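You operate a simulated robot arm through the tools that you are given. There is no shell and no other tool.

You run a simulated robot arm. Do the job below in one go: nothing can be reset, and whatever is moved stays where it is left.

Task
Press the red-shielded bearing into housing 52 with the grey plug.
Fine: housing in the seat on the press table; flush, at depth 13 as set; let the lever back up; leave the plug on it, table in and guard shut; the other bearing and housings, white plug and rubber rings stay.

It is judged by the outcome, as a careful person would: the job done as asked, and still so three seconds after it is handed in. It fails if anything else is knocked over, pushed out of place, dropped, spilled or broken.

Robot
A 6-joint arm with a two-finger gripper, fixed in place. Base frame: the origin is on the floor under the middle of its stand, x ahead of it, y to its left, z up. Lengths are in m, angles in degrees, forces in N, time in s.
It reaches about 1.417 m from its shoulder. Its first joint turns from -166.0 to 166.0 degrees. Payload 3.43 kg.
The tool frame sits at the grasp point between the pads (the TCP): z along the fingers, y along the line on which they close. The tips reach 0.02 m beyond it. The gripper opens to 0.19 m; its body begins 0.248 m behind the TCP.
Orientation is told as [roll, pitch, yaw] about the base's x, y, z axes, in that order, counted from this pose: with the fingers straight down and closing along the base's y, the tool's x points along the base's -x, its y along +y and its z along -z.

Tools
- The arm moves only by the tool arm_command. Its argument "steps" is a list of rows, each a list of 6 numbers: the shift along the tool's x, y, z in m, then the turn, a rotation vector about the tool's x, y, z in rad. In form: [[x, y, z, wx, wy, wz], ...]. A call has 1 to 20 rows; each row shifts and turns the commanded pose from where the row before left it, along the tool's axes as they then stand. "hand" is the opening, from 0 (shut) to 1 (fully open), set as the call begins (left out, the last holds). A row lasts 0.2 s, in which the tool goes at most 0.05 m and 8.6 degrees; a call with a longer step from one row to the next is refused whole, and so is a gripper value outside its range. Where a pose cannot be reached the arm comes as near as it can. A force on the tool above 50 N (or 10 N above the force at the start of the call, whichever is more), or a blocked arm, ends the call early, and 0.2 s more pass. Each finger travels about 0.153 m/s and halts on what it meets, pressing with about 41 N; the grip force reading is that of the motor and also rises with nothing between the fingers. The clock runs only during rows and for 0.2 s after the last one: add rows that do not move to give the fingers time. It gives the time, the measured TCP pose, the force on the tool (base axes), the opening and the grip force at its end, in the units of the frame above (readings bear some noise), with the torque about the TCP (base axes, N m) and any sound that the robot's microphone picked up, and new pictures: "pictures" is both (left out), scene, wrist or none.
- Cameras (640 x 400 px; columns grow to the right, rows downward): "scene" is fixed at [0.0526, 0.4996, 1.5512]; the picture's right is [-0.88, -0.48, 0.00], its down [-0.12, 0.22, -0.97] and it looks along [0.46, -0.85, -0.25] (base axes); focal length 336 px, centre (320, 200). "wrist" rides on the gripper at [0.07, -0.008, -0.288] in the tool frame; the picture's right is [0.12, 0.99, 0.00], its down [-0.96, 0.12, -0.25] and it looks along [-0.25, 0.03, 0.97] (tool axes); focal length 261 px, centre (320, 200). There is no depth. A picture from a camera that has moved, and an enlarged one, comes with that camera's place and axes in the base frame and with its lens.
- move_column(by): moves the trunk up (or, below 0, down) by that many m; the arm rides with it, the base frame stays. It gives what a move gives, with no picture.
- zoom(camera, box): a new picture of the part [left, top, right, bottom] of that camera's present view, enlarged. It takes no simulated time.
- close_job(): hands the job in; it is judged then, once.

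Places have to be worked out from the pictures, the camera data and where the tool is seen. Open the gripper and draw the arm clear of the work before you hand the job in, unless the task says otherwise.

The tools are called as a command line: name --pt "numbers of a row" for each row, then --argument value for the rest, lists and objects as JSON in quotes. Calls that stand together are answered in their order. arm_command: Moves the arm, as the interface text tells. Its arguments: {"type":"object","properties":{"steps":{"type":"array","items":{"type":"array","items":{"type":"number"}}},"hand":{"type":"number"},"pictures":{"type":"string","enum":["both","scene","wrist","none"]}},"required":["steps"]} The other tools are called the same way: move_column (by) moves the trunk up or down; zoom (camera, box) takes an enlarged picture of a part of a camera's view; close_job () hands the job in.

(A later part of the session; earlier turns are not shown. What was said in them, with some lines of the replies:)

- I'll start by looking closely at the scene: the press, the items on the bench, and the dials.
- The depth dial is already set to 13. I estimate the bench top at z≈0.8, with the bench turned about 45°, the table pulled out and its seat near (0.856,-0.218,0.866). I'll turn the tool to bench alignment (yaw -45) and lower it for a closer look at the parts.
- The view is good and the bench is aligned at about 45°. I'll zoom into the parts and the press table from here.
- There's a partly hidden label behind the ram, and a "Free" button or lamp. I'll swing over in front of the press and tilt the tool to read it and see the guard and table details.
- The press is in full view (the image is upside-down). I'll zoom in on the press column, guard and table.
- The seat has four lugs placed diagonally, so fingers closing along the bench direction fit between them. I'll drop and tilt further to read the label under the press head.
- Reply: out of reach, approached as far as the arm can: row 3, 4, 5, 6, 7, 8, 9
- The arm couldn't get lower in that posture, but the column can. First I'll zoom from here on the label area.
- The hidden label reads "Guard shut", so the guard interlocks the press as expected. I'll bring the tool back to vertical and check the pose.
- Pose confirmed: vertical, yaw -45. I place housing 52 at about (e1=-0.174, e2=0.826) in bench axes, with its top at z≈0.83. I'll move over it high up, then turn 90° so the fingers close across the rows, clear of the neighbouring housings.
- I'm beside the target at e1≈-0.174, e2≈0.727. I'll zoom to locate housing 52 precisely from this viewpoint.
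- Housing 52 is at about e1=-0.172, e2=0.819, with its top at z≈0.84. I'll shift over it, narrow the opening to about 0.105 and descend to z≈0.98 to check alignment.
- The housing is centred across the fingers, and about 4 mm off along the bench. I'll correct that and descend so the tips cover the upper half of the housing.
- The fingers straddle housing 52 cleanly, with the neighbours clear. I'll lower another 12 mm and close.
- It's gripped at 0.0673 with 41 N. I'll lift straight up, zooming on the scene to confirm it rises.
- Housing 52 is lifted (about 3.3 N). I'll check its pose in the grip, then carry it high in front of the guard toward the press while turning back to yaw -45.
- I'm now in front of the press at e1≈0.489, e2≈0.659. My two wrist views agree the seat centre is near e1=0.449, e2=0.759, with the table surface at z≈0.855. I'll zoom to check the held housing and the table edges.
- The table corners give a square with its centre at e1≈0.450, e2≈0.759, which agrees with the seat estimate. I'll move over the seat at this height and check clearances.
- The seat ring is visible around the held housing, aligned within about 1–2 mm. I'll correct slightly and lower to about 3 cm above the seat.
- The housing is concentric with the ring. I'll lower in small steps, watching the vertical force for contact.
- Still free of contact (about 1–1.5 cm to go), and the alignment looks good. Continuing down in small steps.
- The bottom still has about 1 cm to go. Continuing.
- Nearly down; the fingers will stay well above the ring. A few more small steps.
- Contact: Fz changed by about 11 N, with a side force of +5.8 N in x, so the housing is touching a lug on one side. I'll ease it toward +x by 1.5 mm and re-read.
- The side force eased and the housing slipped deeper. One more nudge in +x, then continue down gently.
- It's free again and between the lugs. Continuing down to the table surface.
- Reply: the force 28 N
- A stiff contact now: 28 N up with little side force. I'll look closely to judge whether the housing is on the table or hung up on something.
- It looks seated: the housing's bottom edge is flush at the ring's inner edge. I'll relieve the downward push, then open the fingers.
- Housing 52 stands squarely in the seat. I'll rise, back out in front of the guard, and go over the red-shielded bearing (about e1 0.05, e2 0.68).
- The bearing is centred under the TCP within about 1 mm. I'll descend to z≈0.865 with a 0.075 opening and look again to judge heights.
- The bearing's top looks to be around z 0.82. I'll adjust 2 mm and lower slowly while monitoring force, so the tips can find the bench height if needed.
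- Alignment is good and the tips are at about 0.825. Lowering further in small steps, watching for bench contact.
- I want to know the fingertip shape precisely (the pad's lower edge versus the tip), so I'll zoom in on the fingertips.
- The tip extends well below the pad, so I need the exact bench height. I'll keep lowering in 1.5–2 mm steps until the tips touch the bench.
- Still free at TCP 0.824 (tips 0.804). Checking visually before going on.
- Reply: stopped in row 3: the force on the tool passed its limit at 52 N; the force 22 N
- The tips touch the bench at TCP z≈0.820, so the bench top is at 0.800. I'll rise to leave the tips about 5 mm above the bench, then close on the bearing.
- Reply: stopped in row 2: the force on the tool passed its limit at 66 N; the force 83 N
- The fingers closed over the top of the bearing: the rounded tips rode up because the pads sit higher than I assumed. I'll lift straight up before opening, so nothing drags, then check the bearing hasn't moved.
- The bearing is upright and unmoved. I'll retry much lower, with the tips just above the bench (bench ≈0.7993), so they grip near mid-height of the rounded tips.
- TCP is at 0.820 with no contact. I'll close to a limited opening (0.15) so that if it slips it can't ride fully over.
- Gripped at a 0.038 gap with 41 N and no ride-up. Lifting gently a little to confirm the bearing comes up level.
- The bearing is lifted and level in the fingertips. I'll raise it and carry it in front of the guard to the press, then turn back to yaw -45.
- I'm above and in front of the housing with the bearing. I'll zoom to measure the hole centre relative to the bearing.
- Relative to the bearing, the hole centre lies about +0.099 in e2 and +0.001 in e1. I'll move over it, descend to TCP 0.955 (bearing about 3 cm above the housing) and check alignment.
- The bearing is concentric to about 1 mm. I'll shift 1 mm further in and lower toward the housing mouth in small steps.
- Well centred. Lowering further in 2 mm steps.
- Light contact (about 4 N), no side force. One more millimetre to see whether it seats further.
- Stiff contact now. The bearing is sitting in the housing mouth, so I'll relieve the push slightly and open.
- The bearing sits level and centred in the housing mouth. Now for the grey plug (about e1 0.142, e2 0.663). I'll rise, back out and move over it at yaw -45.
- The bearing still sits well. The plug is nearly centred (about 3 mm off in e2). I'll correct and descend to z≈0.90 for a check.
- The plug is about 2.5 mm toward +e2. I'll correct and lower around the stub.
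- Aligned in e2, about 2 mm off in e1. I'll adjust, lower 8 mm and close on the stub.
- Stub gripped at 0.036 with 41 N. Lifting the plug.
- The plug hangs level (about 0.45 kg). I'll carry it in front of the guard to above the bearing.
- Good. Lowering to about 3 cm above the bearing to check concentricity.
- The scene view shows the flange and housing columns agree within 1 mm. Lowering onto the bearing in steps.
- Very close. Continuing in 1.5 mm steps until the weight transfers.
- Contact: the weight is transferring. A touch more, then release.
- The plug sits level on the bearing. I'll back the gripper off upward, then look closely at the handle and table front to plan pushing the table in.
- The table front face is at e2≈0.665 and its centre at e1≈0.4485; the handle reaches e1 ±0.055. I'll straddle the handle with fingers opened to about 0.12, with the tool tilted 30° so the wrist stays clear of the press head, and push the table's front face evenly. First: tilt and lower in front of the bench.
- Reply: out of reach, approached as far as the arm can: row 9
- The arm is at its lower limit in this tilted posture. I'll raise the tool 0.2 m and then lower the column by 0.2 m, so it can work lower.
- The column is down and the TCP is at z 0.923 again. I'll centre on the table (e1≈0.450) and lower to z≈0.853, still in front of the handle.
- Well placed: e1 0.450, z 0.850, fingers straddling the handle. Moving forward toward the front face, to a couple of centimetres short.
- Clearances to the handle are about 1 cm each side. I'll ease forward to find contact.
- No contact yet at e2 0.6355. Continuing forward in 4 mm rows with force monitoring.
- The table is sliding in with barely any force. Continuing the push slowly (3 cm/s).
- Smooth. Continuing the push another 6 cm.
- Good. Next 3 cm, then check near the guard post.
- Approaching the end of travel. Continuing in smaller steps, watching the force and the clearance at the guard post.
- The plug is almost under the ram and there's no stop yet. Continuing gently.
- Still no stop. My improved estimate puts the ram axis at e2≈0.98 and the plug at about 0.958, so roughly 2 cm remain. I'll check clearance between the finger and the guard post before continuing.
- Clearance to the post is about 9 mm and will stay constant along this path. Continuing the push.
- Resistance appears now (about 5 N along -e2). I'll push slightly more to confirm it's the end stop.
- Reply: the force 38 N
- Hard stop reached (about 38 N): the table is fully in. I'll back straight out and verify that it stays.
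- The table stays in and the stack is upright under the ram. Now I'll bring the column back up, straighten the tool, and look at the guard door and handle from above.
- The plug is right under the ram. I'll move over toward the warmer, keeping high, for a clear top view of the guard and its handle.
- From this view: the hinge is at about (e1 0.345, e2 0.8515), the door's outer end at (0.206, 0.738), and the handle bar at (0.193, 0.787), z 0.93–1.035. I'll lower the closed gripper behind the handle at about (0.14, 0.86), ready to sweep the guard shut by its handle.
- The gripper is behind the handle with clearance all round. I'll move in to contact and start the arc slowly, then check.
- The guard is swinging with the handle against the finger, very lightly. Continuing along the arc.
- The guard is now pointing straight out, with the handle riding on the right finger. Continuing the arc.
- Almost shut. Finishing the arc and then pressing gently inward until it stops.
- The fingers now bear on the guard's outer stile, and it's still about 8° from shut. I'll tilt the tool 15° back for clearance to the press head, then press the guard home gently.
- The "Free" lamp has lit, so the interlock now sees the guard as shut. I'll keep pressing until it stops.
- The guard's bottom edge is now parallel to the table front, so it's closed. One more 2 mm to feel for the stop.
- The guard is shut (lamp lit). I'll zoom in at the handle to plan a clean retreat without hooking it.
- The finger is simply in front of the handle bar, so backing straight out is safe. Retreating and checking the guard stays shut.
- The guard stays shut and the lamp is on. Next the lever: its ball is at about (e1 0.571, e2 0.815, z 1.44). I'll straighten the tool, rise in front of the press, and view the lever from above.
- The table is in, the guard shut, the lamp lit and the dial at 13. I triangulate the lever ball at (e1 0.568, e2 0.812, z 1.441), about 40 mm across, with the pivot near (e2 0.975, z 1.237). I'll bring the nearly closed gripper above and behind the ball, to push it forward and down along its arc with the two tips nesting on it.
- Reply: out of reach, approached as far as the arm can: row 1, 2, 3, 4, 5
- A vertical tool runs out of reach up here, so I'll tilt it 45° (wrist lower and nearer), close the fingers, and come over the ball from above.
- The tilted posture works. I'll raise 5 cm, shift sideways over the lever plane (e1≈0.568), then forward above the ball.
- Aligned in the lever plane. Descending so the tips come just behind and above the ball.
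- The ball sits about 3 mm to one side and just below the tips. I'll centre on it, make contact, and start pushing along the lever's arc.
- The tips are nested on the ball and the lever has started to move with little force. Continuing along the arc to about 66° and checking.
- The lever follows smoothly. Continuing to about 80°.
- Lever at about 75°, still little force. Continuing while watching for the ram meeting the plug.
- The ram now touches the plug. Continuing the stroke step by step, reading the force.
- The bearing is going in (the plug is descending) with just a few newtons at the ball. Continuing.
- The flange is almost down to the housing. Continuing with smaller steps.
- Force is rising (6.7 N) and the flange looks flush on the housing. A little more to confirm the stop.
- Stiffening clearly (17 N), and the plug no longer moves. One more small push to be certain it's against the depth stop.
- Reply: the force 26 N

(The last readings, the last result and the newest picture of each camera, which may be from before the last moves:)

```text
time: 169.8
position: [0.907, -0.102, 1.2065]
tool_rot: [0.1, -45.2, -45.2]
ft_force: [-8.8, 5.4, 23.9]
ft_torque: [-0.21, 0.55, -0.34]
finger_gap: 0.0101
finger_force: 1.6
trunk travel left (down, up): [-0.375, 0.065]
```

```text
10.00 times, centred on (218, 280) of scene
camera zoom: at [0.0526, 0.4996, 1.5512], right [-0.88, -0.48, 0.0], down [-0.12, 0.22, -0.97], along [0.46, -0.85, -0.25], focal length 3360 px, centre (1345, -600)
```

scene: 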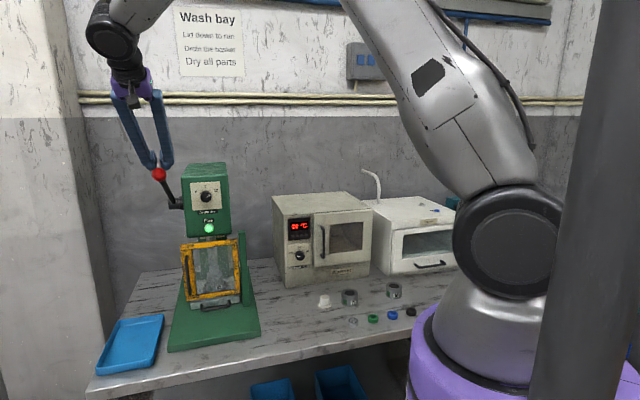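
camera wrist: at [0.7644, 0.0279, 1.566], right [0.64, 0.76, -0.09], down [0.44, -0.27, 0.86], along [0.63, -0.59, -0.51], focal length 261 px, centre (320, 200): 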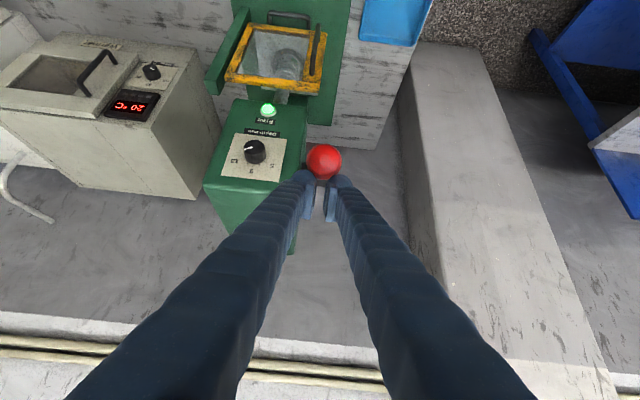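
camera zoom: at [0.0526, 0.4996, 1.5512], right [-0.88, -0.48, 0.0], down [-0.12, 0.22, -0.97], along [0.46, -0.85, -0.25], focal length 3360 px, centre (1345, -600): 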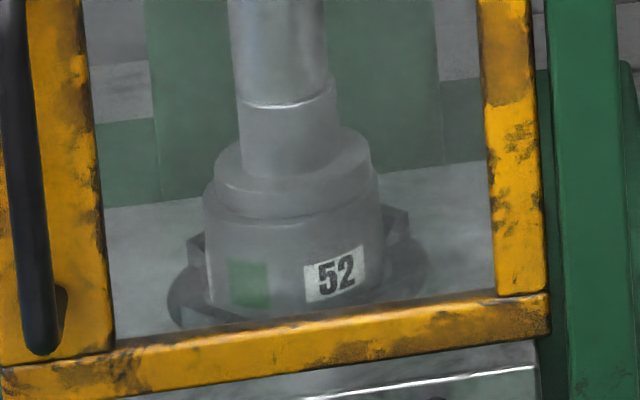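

zoom --camera "wrist" --box '[270, 120, 370, 220]'

zoom --camera "scene" --box '[130, 170, 230, 260]'

zoom --camera "scene" --box '[208, 268, 228, 298]'

```text
4.00 times, centred on (320, 170) of wrist
camera zoom: at [0.7201, 0.0719, 1.36], right [0.64, 0.76, -0.08], down [0.44, -0.27, 0.86], along [0.63, -0.59, -0.51], focal length 1043 px, centre (320, 320)
```

zoom: 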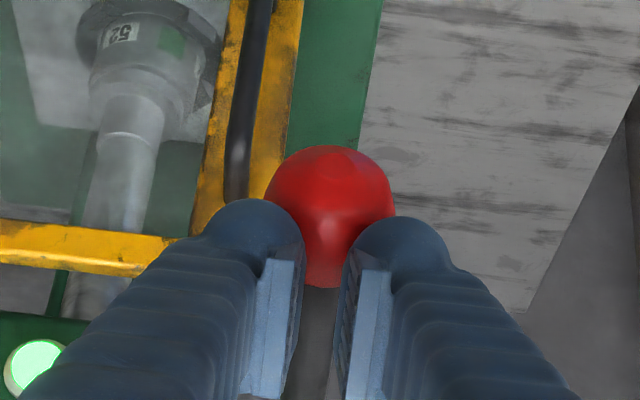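

```text
4.44 times, centred on (180, 215) of scene
camera zoom: at [0.0526, 0.4996, 1.5512], right [-0.88, -0.48, 0.0], down [-0.12, 0.22, -0.97], along [0.46, -0.85, -0.25], focal length 1493 px, centre (942, 133)
```

zoom: 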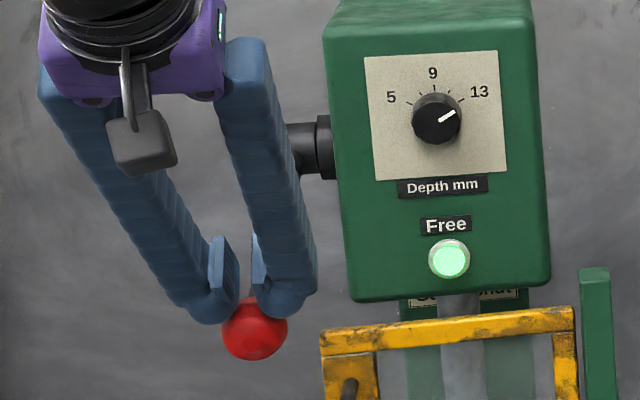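

```text
13.33 times, centred on (218, 283) of scene
camera zoom: at [0.0526, 0.4996, 1.5512], right [-0.88, -0.48, 0.0], down [-0.12, 0.22, -0.97], along [0.46, -0.85, -0.25], focal length 4480 px, centre (1680, -907)
```

zoom: 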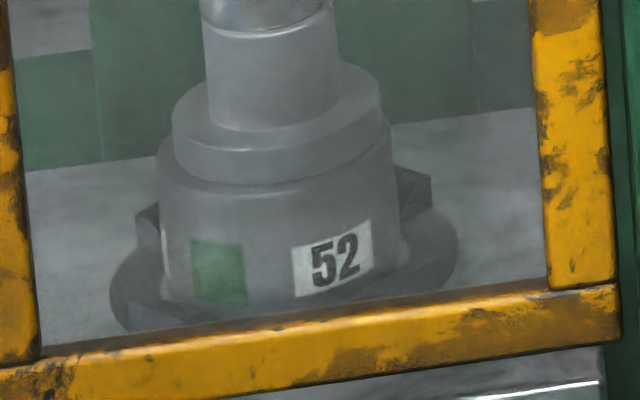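

The flange sits flush on the housing. I'll give one more firm push along the tangent to make sure the stroke is truly at its stop.

arm_command --pt "0.0012 0 0.0025 0 0 0" --pt "0 0 0 0 0 0" --pt "0 0 0 0 0 0" --pictures "none"

zoom --camera "scene" --box '[208, 268, 228, 298]'

```text
time: 170.6
position: [0.9089, -0.102, 1.2042]
tool_rot: [0.1, -45.2, -45.1]
ft_force: [-8.9, 9.3, 30.8]
ft_torque: [0.2, 0.22, 0.0]
finger_gap: 0.0111
finger_force: 24.8
trunk travel left (down, up): [-0.375, 0.065]
```

```text
13.33 times, centred on (218, 283) of scene
camera zoom: at [0.0526, 0.4996, 1.5512], right [-0.88, -0.48, 0.0], down [-0.12, 0.22, -0.97], along [0.46, -0.85, -0.25], focal length 4480 px, centre (1680, -907)
```

zoom: 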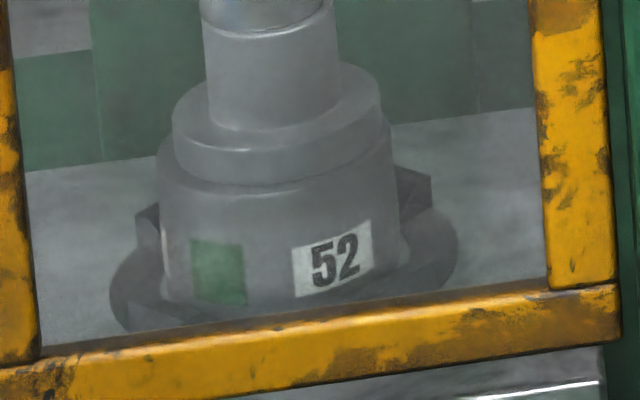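

No further movement, so it's fully home. Now I'll let the lever rise by retracing the arc, and see whether it follows on its own spring.

arm_command --pt "-0.0027 0 -0.005 0 0 0" --pt "-0.003 0 -0.0045 0 0 0" --pt "-0.0035 0 -0.0043 0 0 0" --pt "-0.007 0 -0.0086 0 0 0" --pt "-0.0078 0 -0.0074 0 0 0" --pt "-0.0078 0 -0.0074 0 0 0" --pt "-0.0078 0 -0.0074 0 0 0" --pt "0 0 0 0 0 0" --pictures "none"

zoom --camera "scene" --box '[120, 150, 270, 310]'

zoom --camera "wrist" --box '[240, 90, 400, 250]'

```text
time: 172.4
position: [0.9092, -0.101, 1.2599]
tool_rot: [-0.1, -45.0, -45.0]
ft_force: [-0.1, -0.1, 0.6]
ft_torque: [0.01, 0.03, -0.04]
finger_gap: 0.01
finger_force: 0.6
trunk travel left (down, up): [-0.375, 0.065]
```

```text
2.50 times, centred on (195, 230) of scene
camera zoom: at [0.0526, 0.4996, 1.5512], right [-0.88, -0.48, 0.0], down [-0.12, 0.22, -0.97], along [0.46, -0.85, -0.25], focal length 840 px, centre (632, 125)
```

zoom: 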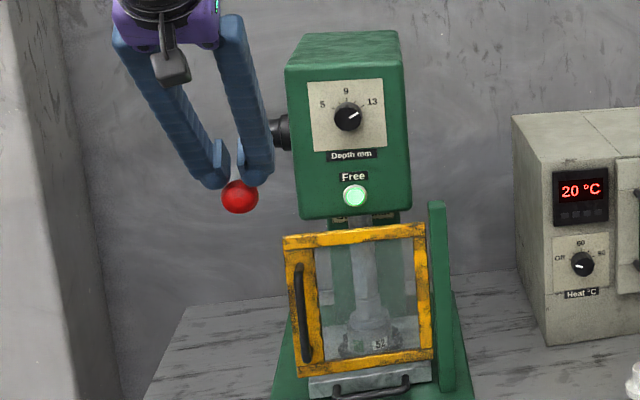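

```text
2.50 times, centred on (320, 170) of wrist
camera zoom: at [0.7213, 0.0732, 1.4139], right [0.64, 0.76, -0.09], down [0.44, -0.27, 0.86], along [0.63, -0.59, -0.51], focal length 652 px, centre (320, 275)
```

zoom: 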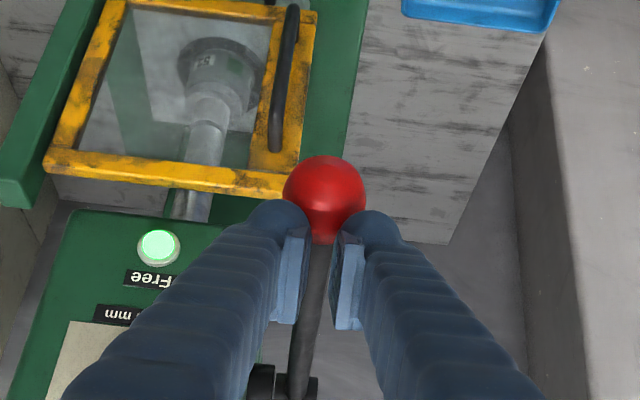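

The lever is following up on its spring, with the ball staying against the tips. Continuing to let it rise gently.

arm_command --pt "-0.0089 0 -0.0066 0 0 0" --pt "-0.0089 0 -0.0066 0 0 0" --pt "-0.0089 0 -0.0066 0 0 0" --pt "-0.0097 0 -0.0055 0 0 0" --pt "-0.0097 0 -0.0055 0 0 0" --pt "-0.0097 0 -0.0055 0 0 0" --pt "-0.0103 0 -0.0043 0 0 0" --pt "-0.0103 0 -0.0043 0 0 0" --pt "-0.0103 0 -0.0043 0 0 0" --pt "0 0 0 0 0 0" --pictures "none"

zoom --camera "scene" --box '[120, 130, 270, 310]'

```text
time: 174.6
position: [0.9259, -0.1193, 1.3559]
tool_rot: [-0.1, -45.2, -45.0]
ft_force: [-1.1, -1.4, 0.8]
ft_torque: [-0.01, 0.04, -0.03]
finger_gap: 0.0098
finger_force: 0.1
trunk travel left (down, up): [-0.375, 0.065]
```

```text
2.22 times, centred on (195, 220) of scene
camera zoom: at [0.0526, 0.4996, 1.5512], right [-0.88, -0.48, 0.0], down [-0.12, 0.22, -0.97], along [0.46, -0.85, -0.25], focal length 747 px, centre (598, 156)
```

zoom: 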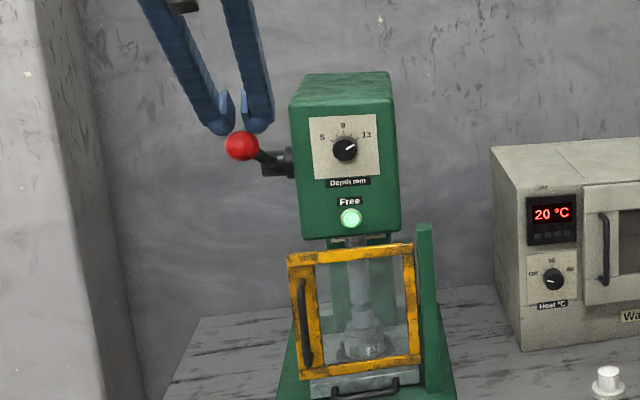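

The lever keeps following. Continuing up to its rest position.

arm_command --pt "-0.0107 0 -0.0029 0 0 0" --pt "-0.0107 0 -0.0029 0 0 0" --pt "-0.0107 0 -0.0029 0 0 0" --pt "-0.0111 0 -0.0015 0 0 0" --pt "-0.0111 0 -0.0015 0 0 0" --pt "-0.0111 0 -0.0015 0 0 0" --pt "-0.0111 0 -0.0001 0 0 0" --pt "-0.0111 0 -0.0001 0 0 0" --pt "-0.0111 0 -0.0001 0 0 0" --pt "-0.0109 0 0.0012 0 0 0" --pt "-0.0109 0 0.0012 0 0 0" --pt "-0.0109 0 0.0012 0 0 0" --pt "0 0 0 0 0 0" --pictures "none"

zoom --camera "scene" --box '[120, 90, 270, 250]'

zoom --camera "wrist" --box '[240, 90, 400, 250]'

```text
time: 177.4
position: [0.9855, -0.1802, 1.4551]
tool_rot: [-0.1, -45.0, -45.0]
ft_force: [0.0, 0.2, 0.0]
ft_torque: [0.03, 0.0, 0.0]
finger_gap: 0.0096
finger_force: 0.1
trunk travel left (down, up): [-0.375, 0.065]
```

```text
2.50 times, centred on (195, 170) of scene
camera zoom: at [0.0526, 0.4996, 1.5512], right [-0.88, -0.48, 0.0], down [-0.12, 0.22, -0.97], along [0.46, -0.85, -0.25], focal length 840 px, centre (632, 275)
```

zoom: 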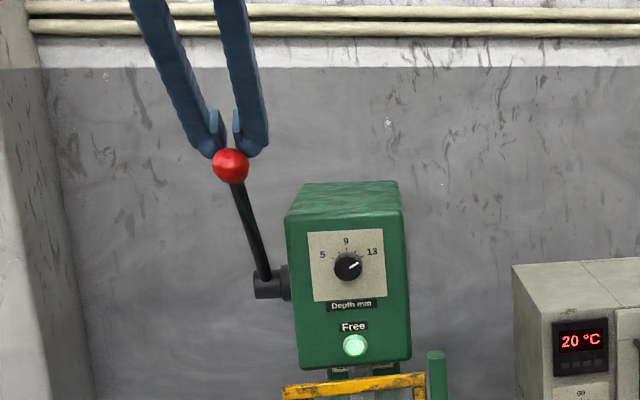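

```text
2.50 times, centred on (320, 170) of wrist
camera zoom: at [0.7997, -0.0063, 1.6101], right [0.64, 0.76, -0.09], down [0.44, -0.27, 0.86], along [0.63, -0.59, -0.51], focal length 652 px, centre (320, 275)
```

zoom: 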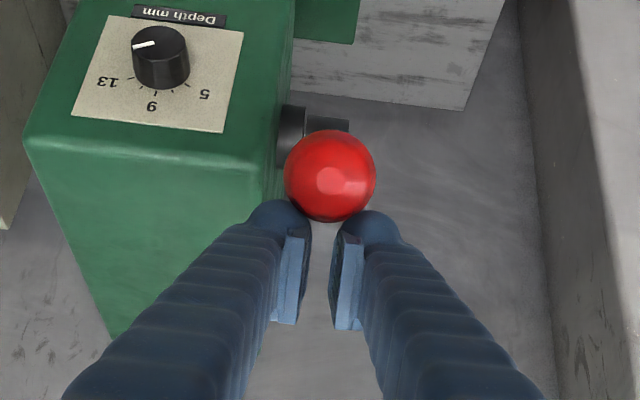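

Nearly at rest. I'll follow it up the last bit and lift off above the ball.

arm_command --pt "-0.0095 0 0.0022 0 0 0" --pt "-0.0095 0 0.0022 0 0 0" --pt "-0.0095 0 0.0022 0 0 0" --pt "-0.01 0 -0.005 0 0 0" --pt "-0.014 0 -0.014 0 0 0" --pt "-0.02 0 -0.02 0 0 0" --pt "-0.0283 0 -0.0283 0 0 0" --pt "0 0 0 0 0 0"

zoom --camera "scene" --box '[120, 90, 270, 310]'

zoom --camera "scene" --box '[190, 235, 245, 310]'

```text
time: 179.2
position: [1.0071, -0.1991, 1.5687]
tool_rot: [-0.1, -45.0, -45.0]
ft_force: [0.2, -0.4, -0.2]
ft_torque: [0.02, 0.02, 0.01]
finger_gap: 0.0095
finger_force: 0.1
trunk travel left (down, up): [-0.375, 0.065]
camera wrist: at [0.8214, -0.0259, 1.7226], right [0.64, 0.76, -0.09], down [0.44, -0.27, 0.86], along [0.63, -0.59, -0.51], focal length 261 px, centre (320, 200)
```

scene: 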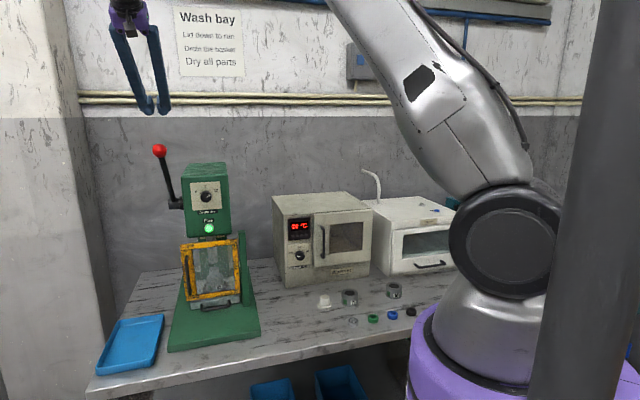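
wrist: 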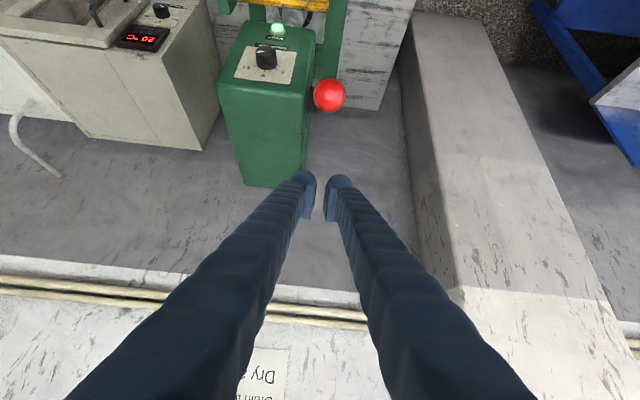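

```text
1.82 times, centred on (195, 200) of scene
camera zoom: at [0.0526, 0.4996, 1.5512], right [-0.88, -0.48, 0.0], down [-0.12, 0.22, -0.97], along [0.46, -0.85, -0.25], focal length 611 px, centre (547, 200)
```

zoom: 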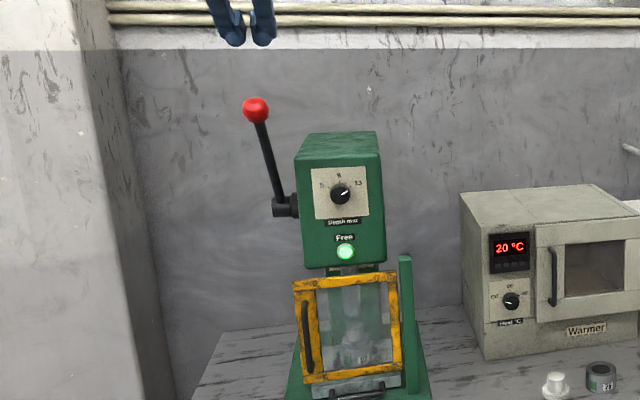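

```text
5.33 times, centred on (218, 272) of scene
camera zoom: at [0.0526, 0.4996, 1.5512], right [-0.88, -0.48, 0.0], down [-0.12, 0.22, -0.97], along [0.46, -0.85, -0.25], focal length 1792 px, centre (867, -187)
```

zoom: 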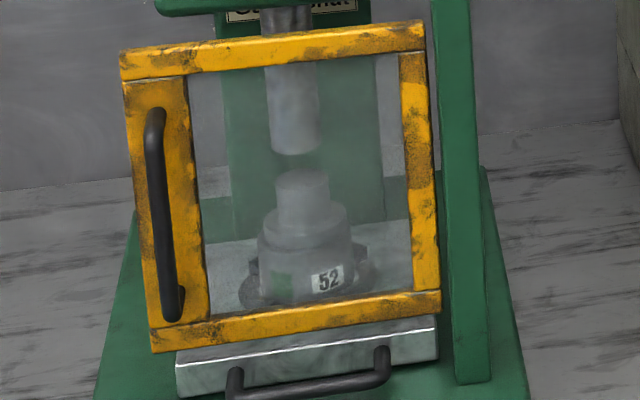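

The lever and ram are back up, and the plug stays flush on housing 52 with the guard shut and table in. I'll inspect closely before withdrawing.

zoom --camera "scene" --box '[205, 262, 235, 300]'

zoom --camera "scene" --box '[290, 265, 430, 345]'

zoom --camera "scene" --box '[140, 130, 240, 240]'

```text
10.53 times, centred on (220, 281) of scene
camera zoom: at [0.0526, 0.4996, 1.5512], right [-0.88, -0.48, 0.0], down [-0.12, 0.22, -0.97], along [0.46, -0.85, -0.25], focal length 3536 px, centre (1373, -653)
```

zoom: 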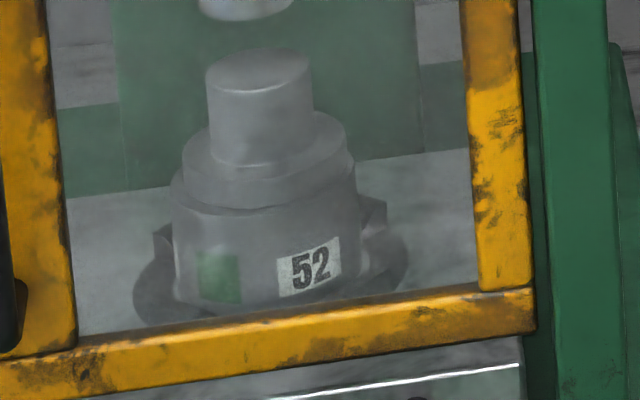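

```text
4.57 times, centred on (360, 305) of scene
camera zoom: at [0.0526, 0.4996, 1.5512], right [-0.88, -0.48, 0.0], down [-0.12, 0.22, -0.97], along [0.46, -0.85, -0.25], focal length 1536 px, centre (137, -280)
```

zoom: 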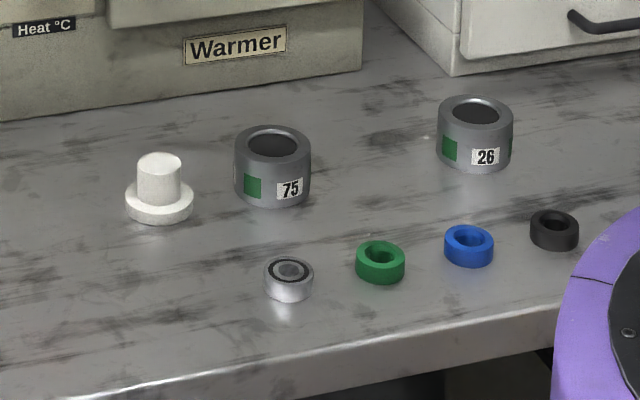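

```text
3.64 times, centred on (190, 185) of scene
camera zoom: at [0.0526, 0.4996, 1.5512], right [-0.88, -0.48, 0.0], down [-0.12, 0.22, -0.97], along [0.46, -0.85, -0.25], focal length 1222 px, centre (793, 254)
```

zoom: 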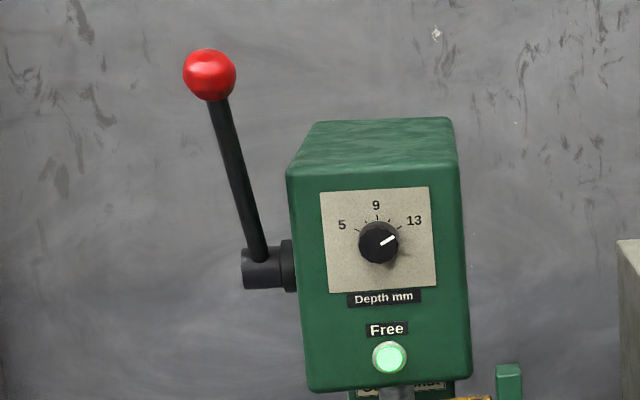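

The plug is seated flush, the dial is still at 13, the lever is up, and every other part is in its place. I'll draw the arm back clear, straighten it and open the gripper.

arm_command --pt "0.0283 0 -0.0283 0 0 0" --pt "0.0283 0 -0.0283 0 0 0" --pt "0.0283 0 -0.0283 0 0 0" --pt "0.0283 0 -0.0283 0 0 0" --pt "0.0283 0 -0.0283 0 0 0" --pt "0.0283 0 -0.0283 0 0 0" --pt "0.0283 0 -0.0283 0 0 0" --pt "0 -0.03 0 0 0.131 0" --pt "0 -0.03 0 0 0.131 0" --pt "0 -0.03 0 0 0.131 0" --pt "0 -0.03 0 0 0.131 0" --pt "0 -0.03 0 0 0.131 0" --pt "0 -0.03 0 0 0.131 0" --pt "0 0 0 0 0 0" --pictures "none"

arm_command --pt "0 0 0 0 0 0" --pt "0 0 0 0 0 0" --pt "0 0 0 0 0 0" --pt "0 0 0 0 0 0" --pt "0 0 0 0 0 0" --hand 1.0

zoom --camera "scene" --box '[140, 130, 260, 330]'

zoom --camera "wrist" --box '[220, 120, 420, 320]'

```text
time: 182.2
position: [0.6806, -0.1264, 1.5705]
tool_rot: [0.1, 0.0, -45.0]
ft_force: [-0.4, 0.4, 0.7]
ft_torque: [-0.12, -0.08, -0.01]
finger_gap: 0.0096
finger_force: 0.0
trunk travel left (down, up): [-0.375, 0.065]
```

```text
time: 183.4
position: [0.6825, -0.1285, 1.5692]
tool_rot: [0.0, 0.0, -44.9]
ft_force: [0.5, 0.1, 0.6]
ft_torque: [0.05, -0.02, 0.03]
finger_gap: 0.1902
finger_force: 0.0
trunk travel left (down, up): [-0.375, 0.065]
camera wrist: at [0.625, -0.0843, 1.8581], right [0.62, 0.79, 0.0], down [0.76, -0.6, 0.25], along [0.19, -0.15, -0.97], focal length 261 px, centre (320, 200)
```

scene: 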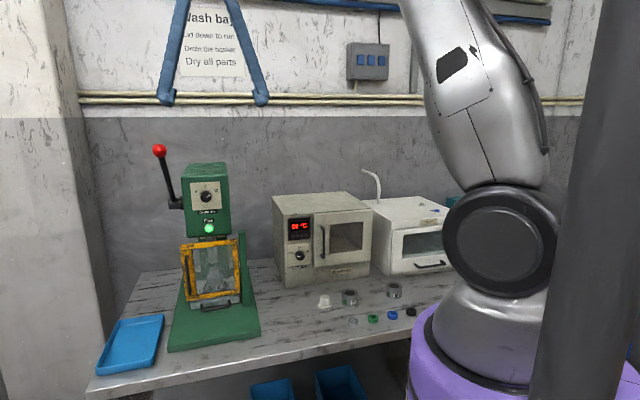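
wrist: 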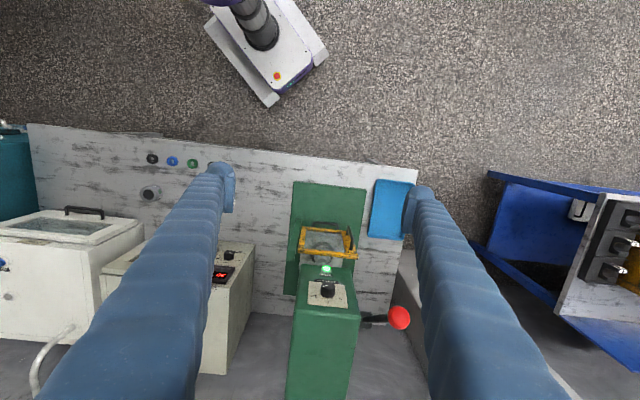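

```text
2.00 times, centred on (200, 230) of scene
camera zoom: at [0.0526, 0.4996, 1.5512], right [-0.88, -0.48, 0.0], down [-0.12, 0.22, -0.97], along [0.46, -0.85, -0.25], focal length 672 px, centre (560, 140)
```

zoom: 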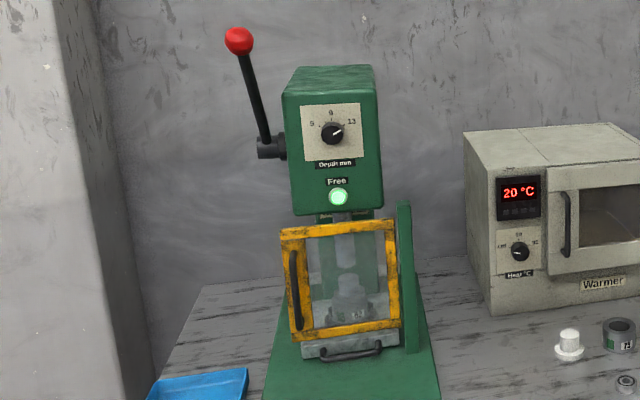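

```text
2.00 times, centred on (320, 220) of wrist
camera zoom: at [0.625, -0.0843, 1.8581], right [0.62, 0.79, 0.0], down [0.76, -0.6, 0.25], along [0.19, -0.15, -0.97], focal length 521 px, centre (320, 160)
```

zoom: 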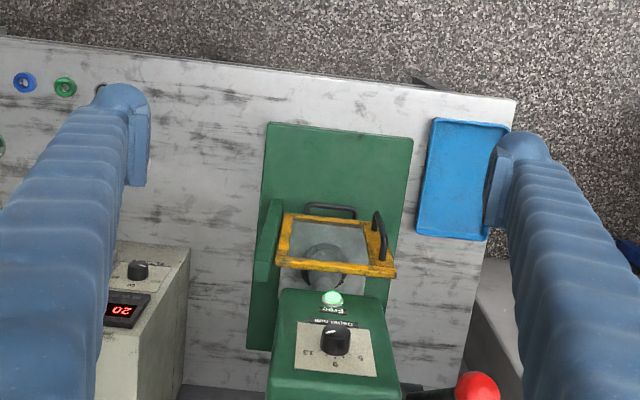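

The arm is clear and the gripper open. One last close look at the flange-to-housing contact before handing in.

zoom --camera "scene" --box '[211, 272, 226, 288]'

zoom --camera "scene" --box '[175, 225, 260, 325]'

```text
16.00 times, centred on (218, 280) of scene
camera zoom: at [0.0526, 0.4996, 1.5512], right [-0.88, -0.48, 0.0], down [-0.12, 0.22, -0.97], along [0.46, -0.85, -0.25], focal length 5376 px, centre (1944, -1080)
```

zoom: 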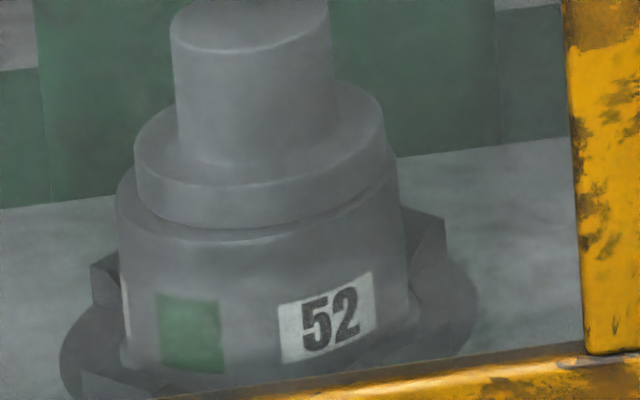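

```text
4.00 times, centred on (218, 275) of scene
camera zoom: at [0.0526, 0.4996, 1.5512], right [-0.88, -0.48, 0.0], down [-0.12, 0.22, -0.97], along [0.46, -0.85, -0.25], focal length 1344 px, centre (730, -100)
```

zoom: 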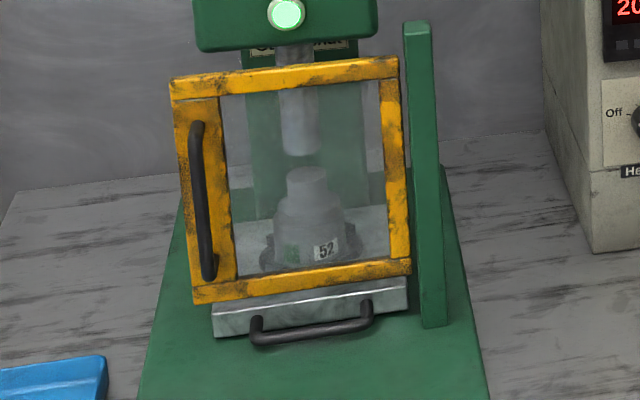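

The flange rests directly on the housing face, so the bearing is flush. The lever is up, the table in, the guard shut with the lamp lit, and nothing else was disturbed. Handing in.

close_job

```text
The job is handed in.
```

I pressed the red-shielded bearing into housing 52 with the grey plug and handed the job in. No result has come back from the judging.

- **Bearing:** I pulled the lever until it hit a firm stop, with the depth dial still at 13. The plug's flange then sat directly on the housing face with no visible gap, so I take the bearing to be flush. The plug hides the bearing, so I couldn't see it directly.
- **Press:** The lever and ram went back up on their own. The plug is still on the housing, the table is in, the guard is shut and the "Free" lamp is on.
- **Everything else:** In the last close-up, the other bearing, housings 75 and 26, the white plug and the rubber rings were where they started.
- **Slip along the way:** On my first try at picking up the bearing, the gripper closed over the top of it and pressed down with about 80 N. The bearing stayed in place with no visible mark, and the second try worked.

The gripper is open and the arm is clear of the press.
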